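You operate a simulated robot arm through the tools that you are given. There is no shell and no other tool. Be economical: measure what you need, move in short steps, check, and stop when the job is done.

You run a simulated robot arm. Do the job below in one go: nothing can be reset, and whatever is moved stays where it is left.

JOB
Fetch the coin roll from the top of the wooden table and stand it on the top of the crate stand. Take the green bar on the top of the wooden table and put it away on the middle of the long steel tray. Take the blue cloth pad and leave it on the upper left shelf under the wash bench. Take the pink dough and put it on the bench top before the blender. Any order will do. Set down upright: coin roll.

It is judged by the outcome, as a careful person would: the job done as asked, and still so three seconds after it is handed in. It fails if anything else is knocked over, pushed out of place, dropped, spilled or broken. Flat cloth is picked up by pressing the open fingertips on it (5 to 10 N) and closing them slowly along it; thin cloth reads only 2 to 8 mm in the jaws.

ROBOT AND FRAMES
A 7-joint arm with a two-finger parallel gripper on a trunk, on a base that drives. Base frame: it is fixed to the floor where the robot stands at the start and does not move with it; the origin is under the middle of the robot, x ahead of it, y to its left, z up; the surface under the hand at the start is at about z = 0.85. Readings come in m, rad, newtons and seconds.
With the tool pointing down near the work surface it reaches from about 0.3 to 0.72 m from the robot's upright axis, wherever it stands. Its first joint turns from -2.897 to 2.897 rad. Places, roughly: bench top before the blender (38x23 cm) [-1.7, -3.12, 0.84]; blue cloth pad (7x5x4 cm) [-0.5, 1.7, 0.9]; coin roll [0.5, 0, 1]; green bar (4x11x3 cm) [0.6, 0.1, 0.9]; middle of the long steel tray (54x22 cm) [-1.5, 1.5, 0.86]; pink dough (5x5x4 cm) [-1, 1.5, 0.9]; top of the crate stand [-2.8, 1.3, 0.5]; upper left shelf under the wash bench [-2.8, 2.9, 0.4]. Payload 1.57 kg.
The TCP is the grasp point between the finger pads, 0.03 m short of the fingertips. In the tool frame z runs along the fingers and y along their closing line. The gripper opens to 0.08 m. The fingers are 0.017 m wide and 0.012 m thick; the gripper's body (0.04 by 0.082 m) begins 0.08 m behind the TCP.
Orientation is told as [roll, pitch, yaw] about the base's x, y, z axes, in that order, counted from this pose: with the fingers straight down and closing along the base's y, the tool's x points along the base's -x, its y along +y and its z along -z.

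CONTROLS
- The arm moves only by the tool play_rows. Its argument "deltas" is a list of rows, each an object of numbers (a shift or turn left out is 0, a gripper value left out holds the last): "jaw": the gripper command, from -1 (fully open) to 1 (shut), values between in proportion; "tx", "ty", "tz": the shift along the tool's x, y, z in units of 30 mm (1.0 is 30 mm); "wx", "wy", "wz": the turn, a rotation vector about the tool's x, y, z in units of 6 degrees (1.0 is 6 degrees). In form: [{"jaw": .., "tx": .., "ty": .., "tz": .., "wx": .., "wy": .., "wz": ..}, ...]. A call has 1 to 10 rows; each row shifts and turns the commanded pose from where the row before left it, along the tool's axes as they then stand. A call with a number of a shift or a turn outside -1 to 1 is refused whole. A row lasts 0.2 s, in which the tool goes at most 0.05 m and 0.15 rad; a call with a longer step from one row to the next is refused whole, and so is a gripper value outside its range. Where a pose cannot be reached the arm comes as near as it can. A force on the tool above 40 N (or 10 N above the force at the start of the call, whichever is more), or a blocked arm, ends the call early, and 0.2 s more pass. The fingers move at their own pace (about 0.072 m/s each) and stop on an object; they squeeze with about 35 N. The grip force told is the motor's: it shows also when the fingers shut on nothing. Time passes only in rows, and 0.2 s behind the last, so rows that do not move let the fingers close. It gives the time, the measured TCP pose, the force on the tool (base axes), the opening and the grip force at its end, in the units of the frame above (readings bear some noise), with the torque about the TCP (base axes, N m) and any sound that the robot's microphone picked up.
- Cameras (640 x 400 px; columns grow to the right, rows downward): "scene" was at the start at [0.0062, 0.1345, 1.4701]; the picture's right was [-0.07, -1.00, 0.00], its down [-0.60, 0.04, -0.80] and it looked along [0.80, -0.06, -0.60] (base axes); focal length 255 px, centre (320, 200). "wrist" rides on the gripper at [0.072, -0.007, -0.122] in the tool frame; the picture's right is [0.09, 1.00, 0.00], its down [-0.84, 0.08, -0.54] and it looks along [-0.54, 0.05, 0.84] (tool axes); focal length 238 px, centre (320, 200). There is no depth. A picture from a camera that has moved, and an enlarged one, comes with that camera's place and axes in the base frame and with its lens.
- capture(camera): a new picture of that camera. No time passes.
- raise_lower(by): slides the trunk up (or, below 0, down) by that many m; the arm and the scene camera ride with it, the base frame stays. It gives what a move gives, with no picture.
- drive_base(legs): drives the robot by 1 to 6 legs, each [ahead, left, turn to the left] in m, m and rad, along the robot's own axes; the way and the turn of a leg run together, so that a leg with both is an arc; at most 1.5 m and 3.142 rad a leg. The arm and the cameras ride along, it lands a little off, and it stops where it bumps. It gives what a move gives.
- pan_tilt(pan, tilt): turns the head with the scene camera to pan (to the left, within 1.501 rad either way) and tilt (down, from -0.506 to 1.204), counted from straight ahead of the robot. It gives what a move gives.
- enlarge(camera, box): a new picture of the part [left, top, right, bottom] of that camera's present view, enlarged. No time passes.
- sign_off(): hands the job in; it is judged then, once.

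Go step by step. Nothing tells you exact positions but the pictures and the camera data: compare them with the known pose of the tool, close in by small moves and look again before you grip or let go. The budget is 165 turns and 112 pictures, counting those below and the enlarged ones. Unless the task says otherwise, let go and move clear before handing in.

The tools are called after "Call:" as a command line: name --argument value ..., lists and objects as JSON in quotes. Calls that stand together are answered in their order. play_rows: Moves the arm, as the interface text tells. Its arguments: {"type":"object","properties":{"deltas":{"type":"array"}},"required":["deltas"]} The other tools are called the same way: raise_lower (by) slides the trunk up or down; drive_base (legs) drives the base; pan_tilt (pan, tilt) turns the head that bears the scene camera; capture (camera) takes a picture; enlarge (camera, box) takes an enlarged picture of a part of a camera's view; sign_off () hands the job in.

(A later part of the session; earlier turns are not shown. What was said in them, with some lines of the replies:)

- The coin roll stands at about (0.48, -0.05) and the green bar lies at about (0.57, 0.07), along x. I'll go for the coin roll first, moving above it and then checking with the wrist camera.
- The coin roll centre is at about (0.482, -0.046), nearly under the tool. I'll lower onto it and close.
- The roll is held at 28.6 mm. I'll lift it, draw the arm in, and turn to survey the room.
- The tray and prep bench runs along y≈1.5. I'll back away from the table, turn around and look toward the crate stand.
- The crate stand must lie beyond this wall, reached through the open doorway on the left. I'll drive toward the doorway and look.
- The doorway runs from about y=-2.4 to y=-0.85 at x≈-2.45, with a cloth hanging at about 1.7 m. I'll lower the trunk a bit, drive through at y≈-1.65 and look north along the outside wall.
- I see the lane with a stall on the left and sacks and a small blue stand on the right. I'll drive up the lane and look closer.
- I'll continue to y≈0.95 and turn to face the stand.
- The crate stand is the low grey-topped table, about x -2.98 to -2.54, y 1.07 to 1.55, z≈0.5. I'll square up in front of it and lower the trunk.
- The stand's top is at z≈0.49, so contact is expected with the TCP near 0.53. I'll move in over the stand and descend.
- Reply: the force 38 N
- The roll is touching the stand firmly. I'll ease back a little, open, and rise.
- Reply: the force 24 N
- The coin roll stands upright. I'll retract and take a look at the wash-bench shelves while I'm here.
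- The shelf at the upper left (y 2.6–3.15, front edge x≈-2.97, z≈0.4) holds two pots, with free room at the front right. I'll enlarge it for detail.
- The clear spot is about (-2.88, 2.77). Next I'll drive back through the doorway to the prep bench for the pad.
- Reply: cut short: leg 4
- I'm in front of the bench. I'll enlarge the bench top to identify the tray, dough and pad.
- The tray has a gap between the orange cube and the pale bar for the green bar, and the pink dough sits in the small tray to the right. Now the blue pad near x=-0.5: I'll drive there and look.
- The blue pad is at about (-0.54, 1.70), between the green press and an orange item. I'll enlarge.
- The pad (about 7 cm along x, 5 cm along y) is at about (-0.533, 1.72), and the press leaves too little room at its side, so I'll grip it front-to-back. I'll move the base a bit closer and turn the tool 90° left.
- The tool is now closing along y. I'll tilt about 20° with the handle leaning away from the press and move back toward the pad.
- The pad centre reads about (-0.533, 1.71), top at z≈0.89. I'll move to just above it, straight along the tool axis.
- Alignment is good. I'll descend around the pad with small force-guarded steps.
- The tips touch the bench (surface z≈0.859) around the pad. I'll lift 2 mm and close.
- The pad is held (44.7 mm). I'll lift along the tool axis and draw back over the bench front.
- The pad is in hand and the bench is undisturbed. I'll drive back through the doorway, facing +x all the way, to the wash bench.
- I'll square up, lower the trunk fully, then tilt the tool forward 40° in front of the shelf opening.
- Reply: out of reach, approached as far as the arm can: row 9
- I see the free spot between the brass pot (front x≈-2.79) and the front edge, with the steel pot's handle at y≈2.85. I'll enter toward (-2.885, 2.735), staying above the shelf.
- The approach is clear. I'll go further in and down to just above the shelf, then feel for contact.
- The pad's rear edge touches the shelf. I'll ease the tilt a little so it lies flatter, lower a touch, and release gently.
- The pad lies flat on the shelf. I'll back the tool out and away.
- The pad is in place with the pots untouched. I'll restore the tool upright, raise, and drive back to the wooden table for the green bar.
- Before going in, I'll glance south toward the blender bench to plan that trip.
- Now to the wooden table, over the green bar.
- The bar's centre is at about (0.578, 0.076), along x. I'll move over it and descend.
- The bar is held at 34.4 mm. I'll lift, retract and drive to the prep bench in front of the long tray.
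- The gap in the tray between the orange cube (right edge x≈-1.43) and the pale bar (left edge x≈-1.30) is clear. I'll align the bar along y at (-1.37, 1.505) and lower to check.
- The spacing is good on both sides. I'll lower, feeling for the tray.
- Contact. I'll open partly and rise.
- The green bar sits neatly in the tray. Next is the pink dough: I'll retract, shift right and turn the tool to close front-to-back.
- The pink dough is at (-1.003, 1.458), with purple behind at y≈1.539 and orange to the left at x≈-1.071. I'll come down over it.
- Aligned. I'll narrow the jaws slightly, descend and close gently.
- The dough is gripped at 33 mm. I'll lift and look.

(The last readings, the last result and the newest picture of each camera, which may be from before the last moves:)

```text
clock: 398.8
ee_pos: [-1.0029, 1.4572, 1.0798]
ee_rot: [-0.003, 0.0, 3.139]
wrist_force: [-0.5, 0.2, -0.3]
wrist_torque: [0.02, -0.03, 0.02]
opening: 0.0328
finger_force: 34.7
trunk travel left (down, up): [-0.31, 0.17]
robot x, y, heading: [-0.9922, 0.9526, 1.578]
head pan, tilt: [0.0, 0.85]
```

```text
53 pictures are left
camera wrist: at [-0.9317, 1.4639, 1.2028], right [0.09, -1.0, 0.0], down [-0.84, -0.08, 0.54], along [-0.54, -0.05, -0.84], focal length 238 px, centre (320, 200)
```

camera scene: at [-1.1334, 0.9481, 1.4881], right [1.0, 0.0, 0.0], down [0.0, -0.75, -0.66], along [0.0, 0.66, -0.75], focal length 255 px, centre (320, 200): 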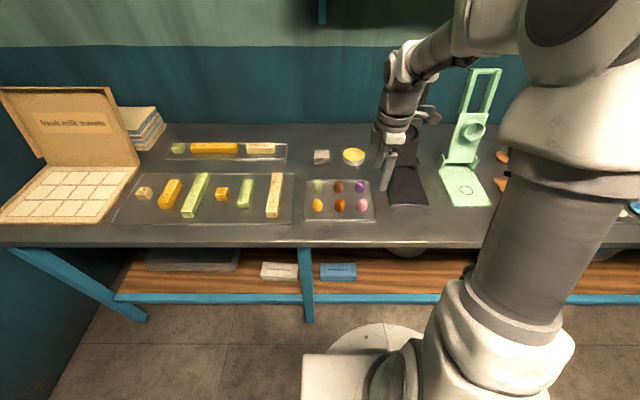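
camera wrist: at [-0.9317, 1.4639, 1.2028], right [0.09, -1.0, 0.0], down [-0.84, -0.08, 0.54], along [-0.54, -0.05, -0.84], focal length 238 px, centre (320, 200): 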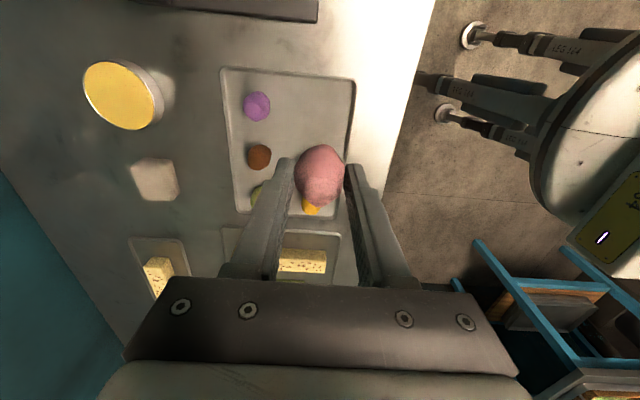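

The dough is held securely. I'll retract, unwind the tool, and drive out toward the south lane.

Call:
play_rows --deltas '[{"wz": 1, "ty": 0.4}, {"wz": 1, "ty": 0.4}, {"wz": 1, "ty": 0.3}, {"wz": 1}, {"wz": 1}, {"wz": 1}, {"wz": 1}, {"wz": 1}]'

Call:
play_rows --deltas '[{"wz": 1}, {"wz": 1}, {"wz": 1}, {"wz": 1}, {"wz": 1}, {"wz": 1}, {"wz": 1}]'

Call:
raise_lower --by -0.12

Call:
drive_base --legs '[[-0.75, 0, 0], [0, 0, -1.57], [-0.1, -0.95, 0], [-0.9, -0.9, 0]]'

```text
clock: 400.6
ee_pos: [-1.0068, 1.4244, 1.0793]
ee_rot: [-0.001, -0.003, 2.303]
wrist_force: [-0.2, -0.5, -0.6]
wrist_torque: [0.0, 0.02, -0.03]
opening: 0.0329
finger_force: 35.4
trunk travel left (down, up): [-0.31, 0.17]
robot x, y, heading: [-0.9904, 0.9486, 1.57]
head pan, tilt: [0.0, 0.85]
```

```text
clock: 402.2
ee_pos: [-1.0077, 1.4248, 1.0777]
ee_rot: [0.001, -0.002, 1.568]
wrist_force: [-0.5, -0.1, 1.1]
wrist_torque: [-0.01, -0.02, 0.01]
opening: 0.0329
finger_force: 35.0
trunk travel left (down, up): [-0.31, 0.17]
robot x, y, heading: [-0.9963, 0.953, 1.573]
head pan, tilt: [0.0, 0.85]
```

```text
clock: 403.7
ee_pos: [-1.0063, 1.4245, 0.958]
ee_rot: [0.002, -0.002, 1.569]
wrist_force: [0.2, -0.4, -0.5]
wrist_torque: [0.01, 0.01, 0.0]
opening: 0.0328
finger_force: 34.5
trunk travel left (down, up): [-0.19, 0.29]
robot x, y, heading: [-0.9893, 0.947, 1.574]
head pan, tilt: [0.0, 0.85]
```

```text
clock: 427.9
ee_pos: [-1.4634, -1.6529, 0.959]
ee_rot: [0.001, -0.003, 0.018]
wrist_force: [-0.3, 0.7, -0.9]
wrist_torque: [-0.02, -0.01, -0.03]
opening: 0.0324
finger_force: 35.0
trunk travel left (down, up): [-0.19, 0.29]
robot x, y, heading: [-1.9385, -1.6741, 0.017]
head pan, tilt: [0.0, 0.85]
```

Call:
drive_base --legs '[[-1.2, 0.03, 0], [0, 0, -1.57], [1.0, 0, 0]]'

Call:
pan_tilt --pan 0.3 --tilt 0.4

Call:
capture --camera "scene"

```text
clock: 447.5
ee_pos: [-3.066, -3.1408, 0.9589]
ee_rot: [0.0, 0.0, -1.543]
wrist_force: [0.3, 0.3, -0.5]
wrist_torque: [0.0, -0.03, -0.05]
opening: 0.032
finger_force: 34.7
trunk travel left (down, up): [-0.19, 0.29]
robot x, y, heading: [-3.0914, -2.6687, -1.543]
head pan, tilt: [0.0, 0.85]
```

```text
clock: 448.4
ee_pos: [-3.0661, -3.1412, 0.959]
ee_rot: [0.001, 0.0, -1.545]
wrist_force: [0.2, -0.1, -0.4]
wrist_torque: [-0.01, 0.02, -0.02]
opening: 0.0321
finger_force: 35.2
trunk travel left (down, up): [-0.19, 0.29]
robot x, y, heading: [-3.0927, -2.6682, -1.542]
head pan, tilt: [0.3, 0.4]
```

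```text
52 pictures are left
camera scene: at [-2.9261, -2.6698, 1.4071], right [-0.95, -0.32, 0.0], down [-0.13, 0.37, -0.92], along [0.3, -0.87, -0.39], focal length 255 px, centre (320, 200)
```

scene: 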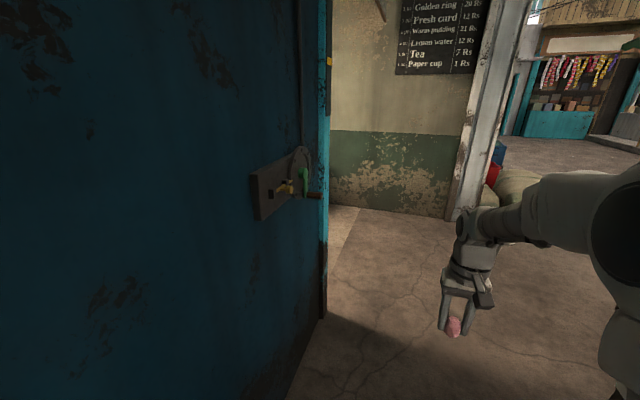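

The room opening is at x≈-2.5, from y≈-3.95 to y≈-5.7. I'll drive down and turn to face in.

Call:
drive_base --legs '[[1.1, 0, -0.03], [0.85, 0, 0], [0, 0, 1.57]]'

Call:
pan_tilt --pan 0.3 --tilt 0.4

Call:
capture --camera "scene"

```text
clock: 466.5
ee_pos: [-2.5459, -4.5453, 0.9586]
ee_rot: [0.001, -0.003, 0.075]
wrist_force: [0.7, 0.6, -1.4]
wrist_torque: [0.0, -0.01, 0.04]
opening: 0.0322
finger_force: 34.7
trunk travel left (down, up): [-0.19, 0.29]
robot x, y, heading: [-3.0216, -4.5961, 0.08]
head pan, tilt: [0.3, 0.4]
```

```text
clock: 467.1
ee_pos: [-2.546, -4.5452, 0.958]
ee_rot: [0.0, -0.003, 0.075]
wrist_force: [0.8, 0.5, 0.3]
wrist_torque: [0.0, 0.0, 0.0]
opening: 0.0322
finger_force: 34.9
trunk travel left (down, up): [-0.19, 0.29]
robot x, y, heading: [-3.0191, -4.5995, 0.082]
head pan, tilt: [0.3, 0.4]
```

```text
51 pictures are left
camera scene: at [-3.0243, -4.4269, 1.4072], right [0.37, -0.93, 0.0], down [-0.36, -0.14, -0.92], along [0.86, 0.34, -0.39], focal length 255 px, centre (320, 200)
```

scene: 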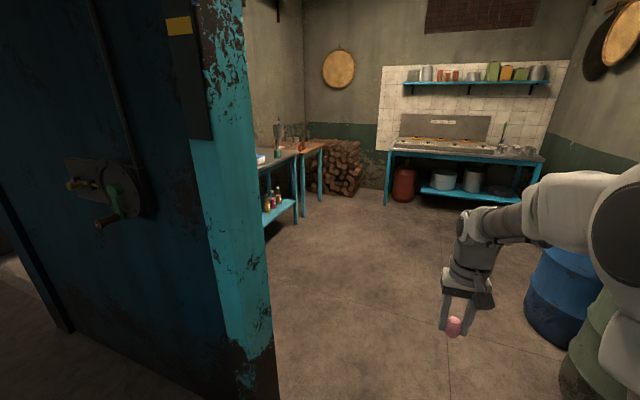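

The blender bench is along the left (north) wall. I'll drive in and turn to face it.

Call:
drive_base --legs '[[1.35, -0.15, -0.08], [0, 0, 1.57]]'

Call:
pan_tilt --pan 0.0 --tilt 0.45

Call:
capture --camera "scene"

```text
clock: 481.2
ee_pos: [-1.6582, -4.2233, 0.9573]
ee_rot: [0.0, -0.002, 1.532]
wrist_force: [0.4, -1.0, -0.8]
wrist_torque: [-0.02, 0.03, 0.0]
opening: 0.0321
finger_force: 35.2
trunk travel left (down, up): [-0.19, 0.29]
robot x, y, heading: [-1.664, -4.6976, 1.531]
head pan, tilt: [0.3, 0.4]
```

```text
clock: 482.0
ee_pos: [-1.6576, -4.2244, 0.9592]
ee_rot: [0.0, -0.001, 1.531]
wrist_force: [0.1, -0.2, -0.4]
wrist_torque: [0.02, 0.02, 0.0]
opening: 0.032
finger_force: 34.7
trunk travel left (down, up): [-0.19, 0.29]
robot x, y, heading: [-1.6613, -4.7001, 1.533]
head pan, tilt: [0.0, 0.45]
```

```text
50 pictures are left
camera scene: at [-1.803, -4.6813, 1.4025], right [1.0, -0.04, 0.0], down [-0.02, -0.43, -0.9], along [0.03, 0.9, -0.44], focal length 255 px, centre (320, 200)
```

scene: 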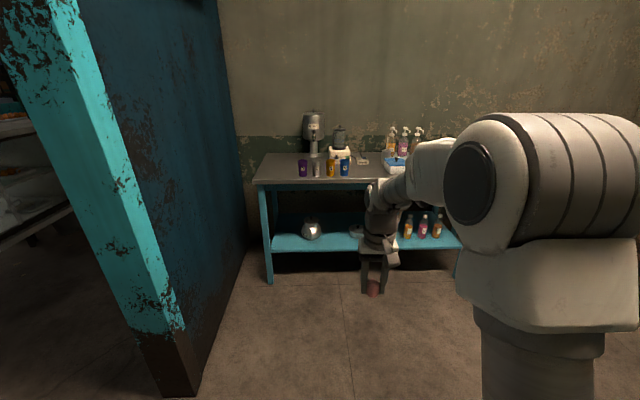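

Call:
enlarge --camera "scene" --box '[250, 100, 450, 225]'

```text
3.20 times, centred on (350, 162) of scene
camera zoom: at [-1.803, -4.6813, 1.4025], right [1.0, -0.04, 0.0], down [-0.02, -0.43, -0.9], along [0.03, 0.9, -0.44], focal length 817 px, centre (224, 320)
```

zoom: 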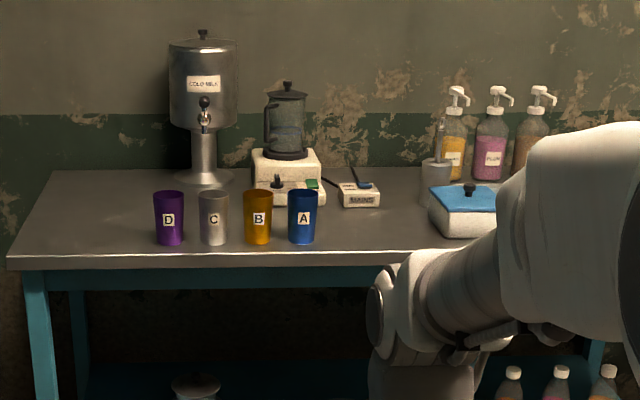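

Four cups stand in a row at y≈-3.19, and the blender's front is at y≈-2.97, x≈-1.60. I'll set the dough between them at about (-1.63, -3.075): raise first, then drive closer.

Call:
raise_lower --by 0.2

Call:
drive_base --legs '[[0, 0, 0.038], [0.9, -0.03, 0]]'

Call:
pan_tilt --pan -0.15 --tilt 0.75

Call:
capture --camera "scene"

Call:
capture --camera "wrist"

```text
clock: 484.1
ee_pos: [-1.6585, -4.2236, 1.1585]
ee_rot: [0.0, -0.003, 1.53]
wrist_force: [-0.6, -0.7, -0.3]
wrist_torque: [0.0, -0.03, 0.01]
opening: 0.032
finger_force: 34.5
trunk travel left (down, up): [-0.39, 0.09]
robot x, y, heading: [-1.6583, -4.7005, 1.534]
head pan, tilt: [0.0, 0.45]
```

```text
clock: 490.9
ee_pos: [-1.6485, -3.3131, 1.1579]
ee_rot: [-0.001, -0.002, 1.569]
wrist_force: [0.1, 0.3, -0.2]
wrist_torque: [0.02, 0.04, -0.02]
opening: 0.0322
finger_force: 35.0
trunk travel left (down, up): [-0.39, 0.09]
robot x, y, heading: [-1.6371, -3.7856, 1.571]
head pan, tilt: [0.0, 0.45]
```

```text
clock: 491.7
ee_pos: [-1.6488, -3.3123, 1.159]
ee_rot: [0.0, -0.002, 1.569]
wrist_force: [-0.2, 0.1, 0.1]
wrist_torque: [-0.01, 0.01, 0.02]
opening: 0.0321
finger_force: 34.9
trunk travel left (down, up): [-0.39, 0.09]
robot x, y, heading: [-1.6304, -3.789, 1.575]
head pan, tilt: [-0.15, 0.75]
```

```text
48 pictures are left
camera scene: at [-1.7622, -3.7859, 1.5762], right [0.99, -0.15, 0.0], down [-0.1, -0.67, -0.73], along [0.11, 0.72, -0.68], focal length 255 px, centre (320, 200)
```

scene: 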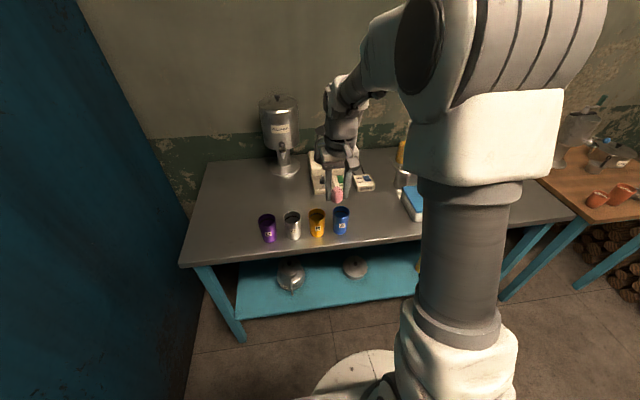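

```text
47 pictures are left
camera wrist: at [-1.6426, -3.385, 1.2808], right [-1.0, -0.09, 0.0], down [-0.08, 0.84, 0.54], along [-0.05, 0.54, -0.84], focal length 238 px, centre (320, 200)
```

wrist: 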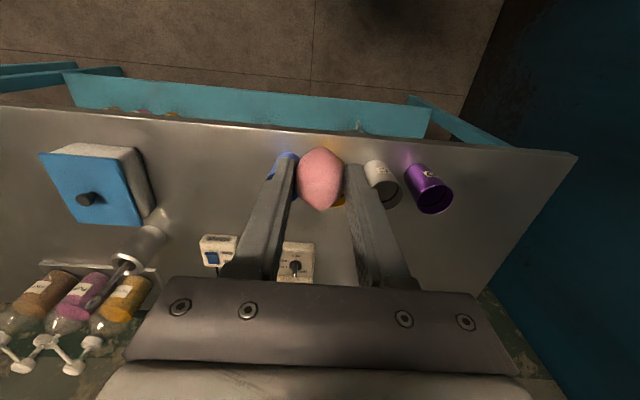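

Call:
enlarge --camera "scene" --box '[250, 140, 410, 250]'

```text
3.64 times, centred on (330, 195) of scene
camera zoom: at [-1.7622, -3.7859, 1.5762], right [0.99, -0.15, 0.0], down [-0.1, -0.67, -0.73], along [0.11, 0.72, -0.68], focal length 928 px, centre (284, 218)
```

zoom: 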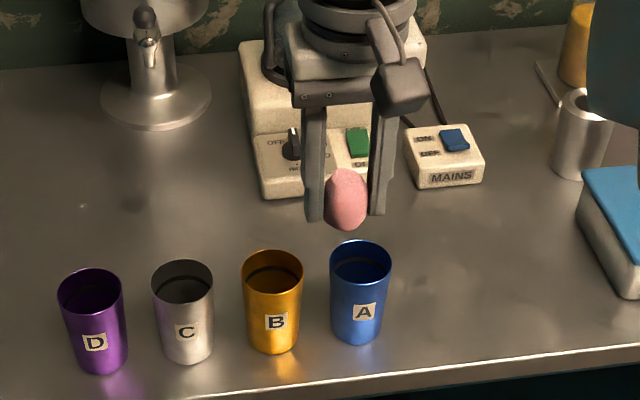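

There's clear room between cups and blender (y -3.155 to -2.975). I'll drive 0.1 m closer, then move over (-1.64, -3.07) at height and check.

Call:
drive_base --legs '[[0.1, 0, 0]]'

Call:
play_rows --deltas '[{"tx": -0.95}, {"tx": -0.95}, {"tx": -0.95}, {"tx": -0.95}, {"tx": -0.95, "ty": -0.2}, {"tz": 1}, {"tz": 1}, {"tz": 1}, {"tz": 0.8}, {}]'

Call:
enlarge --camera "scene" --box '[240, 130, 420, 270]'

Call:
capture --camera "wrist"

```text
clock: 493.0
ee_pos: [-1.6486, -3.2118, 1.1586]
ee_rot: [-0.001, -0.002, 1.57]
wrist_force: [-0.3, -1.5, -0.2]
wrist_torque: [0.01, 0.01, -0.01]
opening: 0.0326
finger_force: 34.8
trunk travel left (down, up): [-0.39, 0.09]
robot x, y, heading: [-1.6334, -3.6866, 1.569]
head pan, tilt: [-0.15, 0.75]
```

```text
clock: 495.2
ee_pos: [-1.6419, -3.068, 1.0445]
ee_rot: [0.0, -0.002, 1.57]
wrist_force: [-0.1, 0.1, -1.2]
wrist_torque: [-0.02, -0.03, -0.03]
opening: 0.032
finger_force: 34.7
trunk travel left (down, up): [-0.39, 0.09]
robot x, y, heading: [-1.6353, -3.6893, 1.574]
head pan, tilt: [-0.15, 0.75]
```

```text
2.86 times, centred on (330, 200) of scene
camera zoom: at [-1.7623, -3.685, 1.5761], right [0.99, -0.15, 0.0], down [-0.1, -0.67, -0.73], along [0.11, 0.72, -0.68], focal length 729 px, centre (291, 200)
```

zoom: 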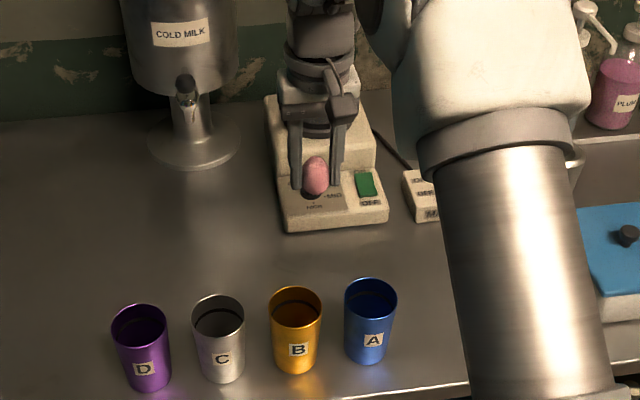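

```text
44 pictures are left
camera wrist: at [-1.6371, -3.1403, 1.1668], right [-1.0, -0.09, 0.0], down [-0.08, 0.84, 0.54], along [-0.05, 0.54, -0.84], focal length 238 px, centre (320, 200)
```

wrist: 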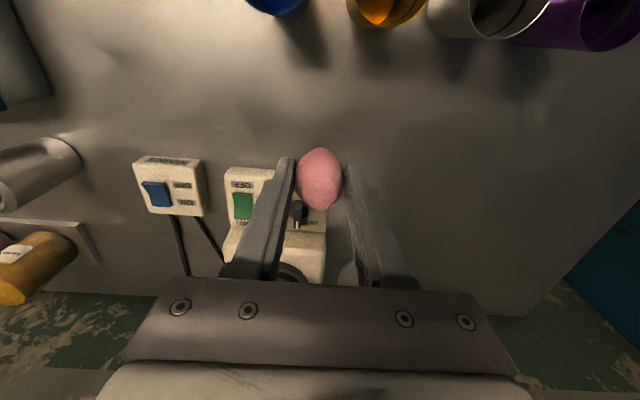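

All clear of cups and blender. I'll shift 1 cm toward the cups and lower to just above the bench.

Call:
play_rows --deltas '[{"tx": 0.33, "tz": 0.5}, {"tz": 0.8}, {"tz": 0.8}, {"tz": 0.8}, {"tz": 0.8}, {"tz": 0.6}, {"tz": 0.4}, {}]'

Call:
capture --camera "wrist"

Call:
enlarge --camera "scene" --box '[240, 130, 420, 270]'

```text
clock: 497.0
ee_pos: [-1.6422, -3.0792, 0.9049]
ee_rot: [0.0, -0.002, 1.569]
wrist_force: [0.1, 0.0, -0.4]
wrist_torque: [-0.02, 0.01, 0.0]
opening: 0.0322
finger_force: 34.7
trunk travel left (down, up): [-0.39, 0.09]
robot x, y, heading: [-1.6355, -3.688, 1.571]
head pan, tilt: [-0.15, 0.75]
```

```text
43 pictures are left
camera wrist: at [-1.6369, -3.1513, 1.0268], right [-1.0, -0.09, 0.0], down [-0.08, 0.84, 0.54], along [-0.05, 0.54, -0.84], focal length 238 px, centre (320, 200)
```

wrist: 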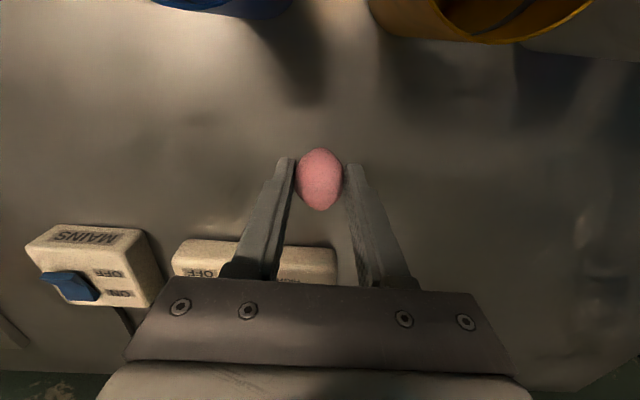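

```text
2.86 times, centred on (330, 200) of scene
camera zoom: at [-1.7624, -3.6851, 1.5761], right [0.99, -0.15, 0.0], down [-0.1, -0.67, -0.73], along [0.11, 0.72, -0.68], focal length 729 px, centre (291, 200)
```

zoom: 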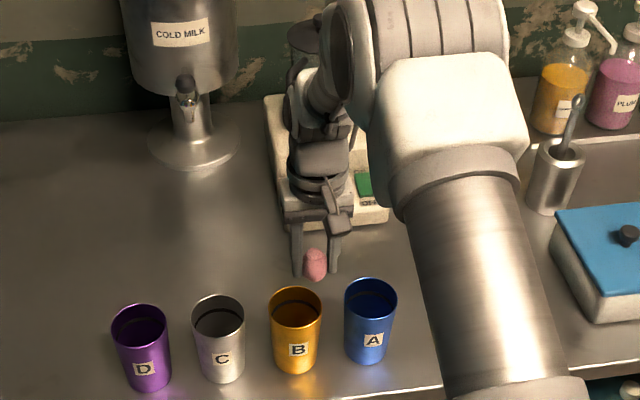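

Call:
play_rows --deltas '[{"tz": 0.2}, {"tz": 0.2}, {"tz": 0.1}, {"tz": 0.1}, {"tz": 0.1}, {}]'

```text
clock: 498.4
ee_pos: [-1.6421, -3.0796, 0.8838]
ee_rot: [0.0, -0.004, 1.568]
wrist_force: [-0.2, -0.6, 4.6]
wrist_torque: [-0.03, -0.02, -0.02]
opening: 0.0319
finger_force: 34.9
trunk travel left (down, up): [-0.39, 0.09]
robot x, y, heading: [-1.633, -3.6872, 1.573]
head pan, tilt: [-0.15, 0.75]
```

Contact is beginning; I'll press a hair more, open, and rise.

Call:
play_rows --deltas '[{"tz": 0.04}, {"jaw": 0.1}, {"jaw": -0.1}, {"jaw": -0.35}, {}, {"tz": -0.4}, {"tz": -0.8}, {"tz": -1}, {"tz": -1}, {"tz": -1}]'

Call:
capture --camera "wrist"

```text
clock: 500.6
ee_pos: [-1.6424, -3.0794, 1.01]
ee_rot: [0.0, -0.001, 1.569]
wrist_force: [0.0, 0.7, 0.0]
wrist_torque: [-0.02, -0.01, 0.02]
opening: 0.054
finger_force: 0.0
trunk travel left (down, up): [-0.39, 0.09]
robot x, y, heading: [-1.6349, -3.6855, 1.571]
head pan, tilt: [-0.15, 0.75]
```

```text
41 pictures are left
camera wrist: at [-1.6366, -3.1505, 1.1322], right [-1.0, -0.09, 0.0], down [-0.08, 0.84, 0.54], along [-0.05, 0.54, -0.84], focal length 238 px, centre (320, 200)
```

wrist: 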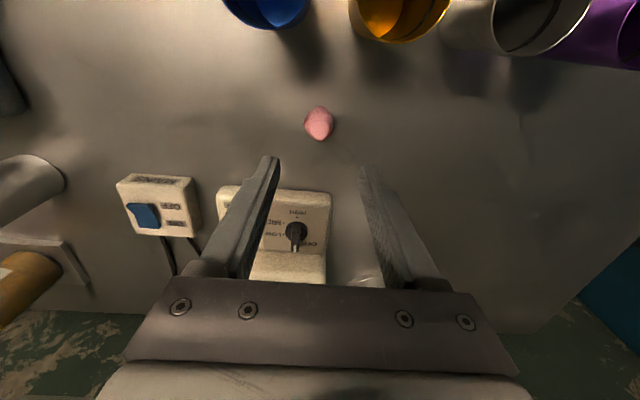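

The dough rests on the bench in front of the blender. I'll rise, draw back clear, and take a last look.

Call:
play_rows --deltas '[{"tz": -1}, {"tz": -1}, {"tz": -1}, {"tz": -1}, {"tx": 1}, {"tx": 1}, {"tx": 1}, {"tx": 1}, {"tx": 1}]'

Call:
drive_base --legs '[[-0.35, 0, 0]]'

Call:
enlarge --camera "scene" --box '[220, 100, 440, 250]'

```text
clock: 502.6
ee_pos: [-1.6414, -3.2309, 1.1301]
ee_rot: [0.0, -0.002, 1.569]
wrist_force: [0.1, -0.1, 0.2]
wrist_torque: [-0.02, -0.01, 0.0]
opening: 0.054
finger_force: 0.0
trunk travel left (down, up): [-0.39, 0.09]
robot x, y, heading: [-1.6354, -3.6867, 1.574]
head pan, tilt: [-0.15, 0.75]
```

```text
clock: 505.4
ee_pos: [-1.6411, -3.5814, 1.1306]
ee_rot: [-0.001, -0.001, 1.571]
wrist_force: [0.5, -0.7, 0.1]
wrist_torque: [0.02, 0.02, 0.0]
opening: 0.0541
finger_force: 0.0
trunk travel left (down, up): [-0.39, 0.09]
robot x, y, heading: [-1.6363, -4.0366, 1.579]
head pan, tilt: [-0.15, 0.75]
```

```text
2.67 times, centred on (330, 175) of scene
camera zoom: at [-1.7615, -4.0366, 1.5761], right [0.99, -0.15, 0.0], down [-0.1, -0.67, -0.73], along [0.11, 0.72, -0.68], focal length 681 px, centre (293, 267)
```

zoom: 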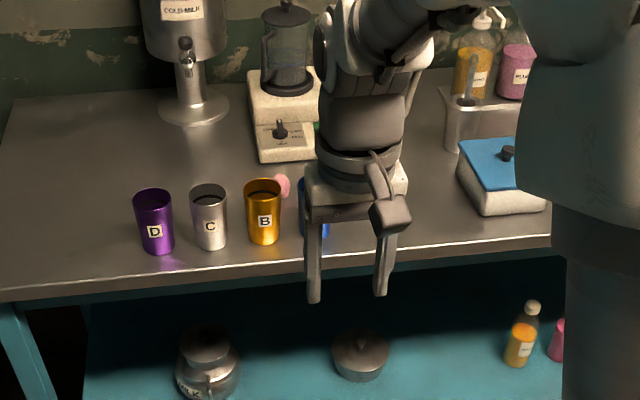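

All four things are in their places, nothing else has been disturbed, and the gripper is empty and clear, so I'm handing the job in.

Call:
sign_off

```text
The job is handed in.
```

The job is handed in, and every placement was checked with the cameras:
- **Coin roll:** standing upright on the crate stand.
- **Green bar:** on the long steel tray, about 12 cm right of centre, because the exact middle was taken by other sweets.
- **Blue cloth pad:** flat on the upper left shelf under the wash bench.
- **Pink dough:** on the bench top in front of the blender, just behind the row of cups.

One drive inside the room was cut short, but a look around showed nothing touched or moved.
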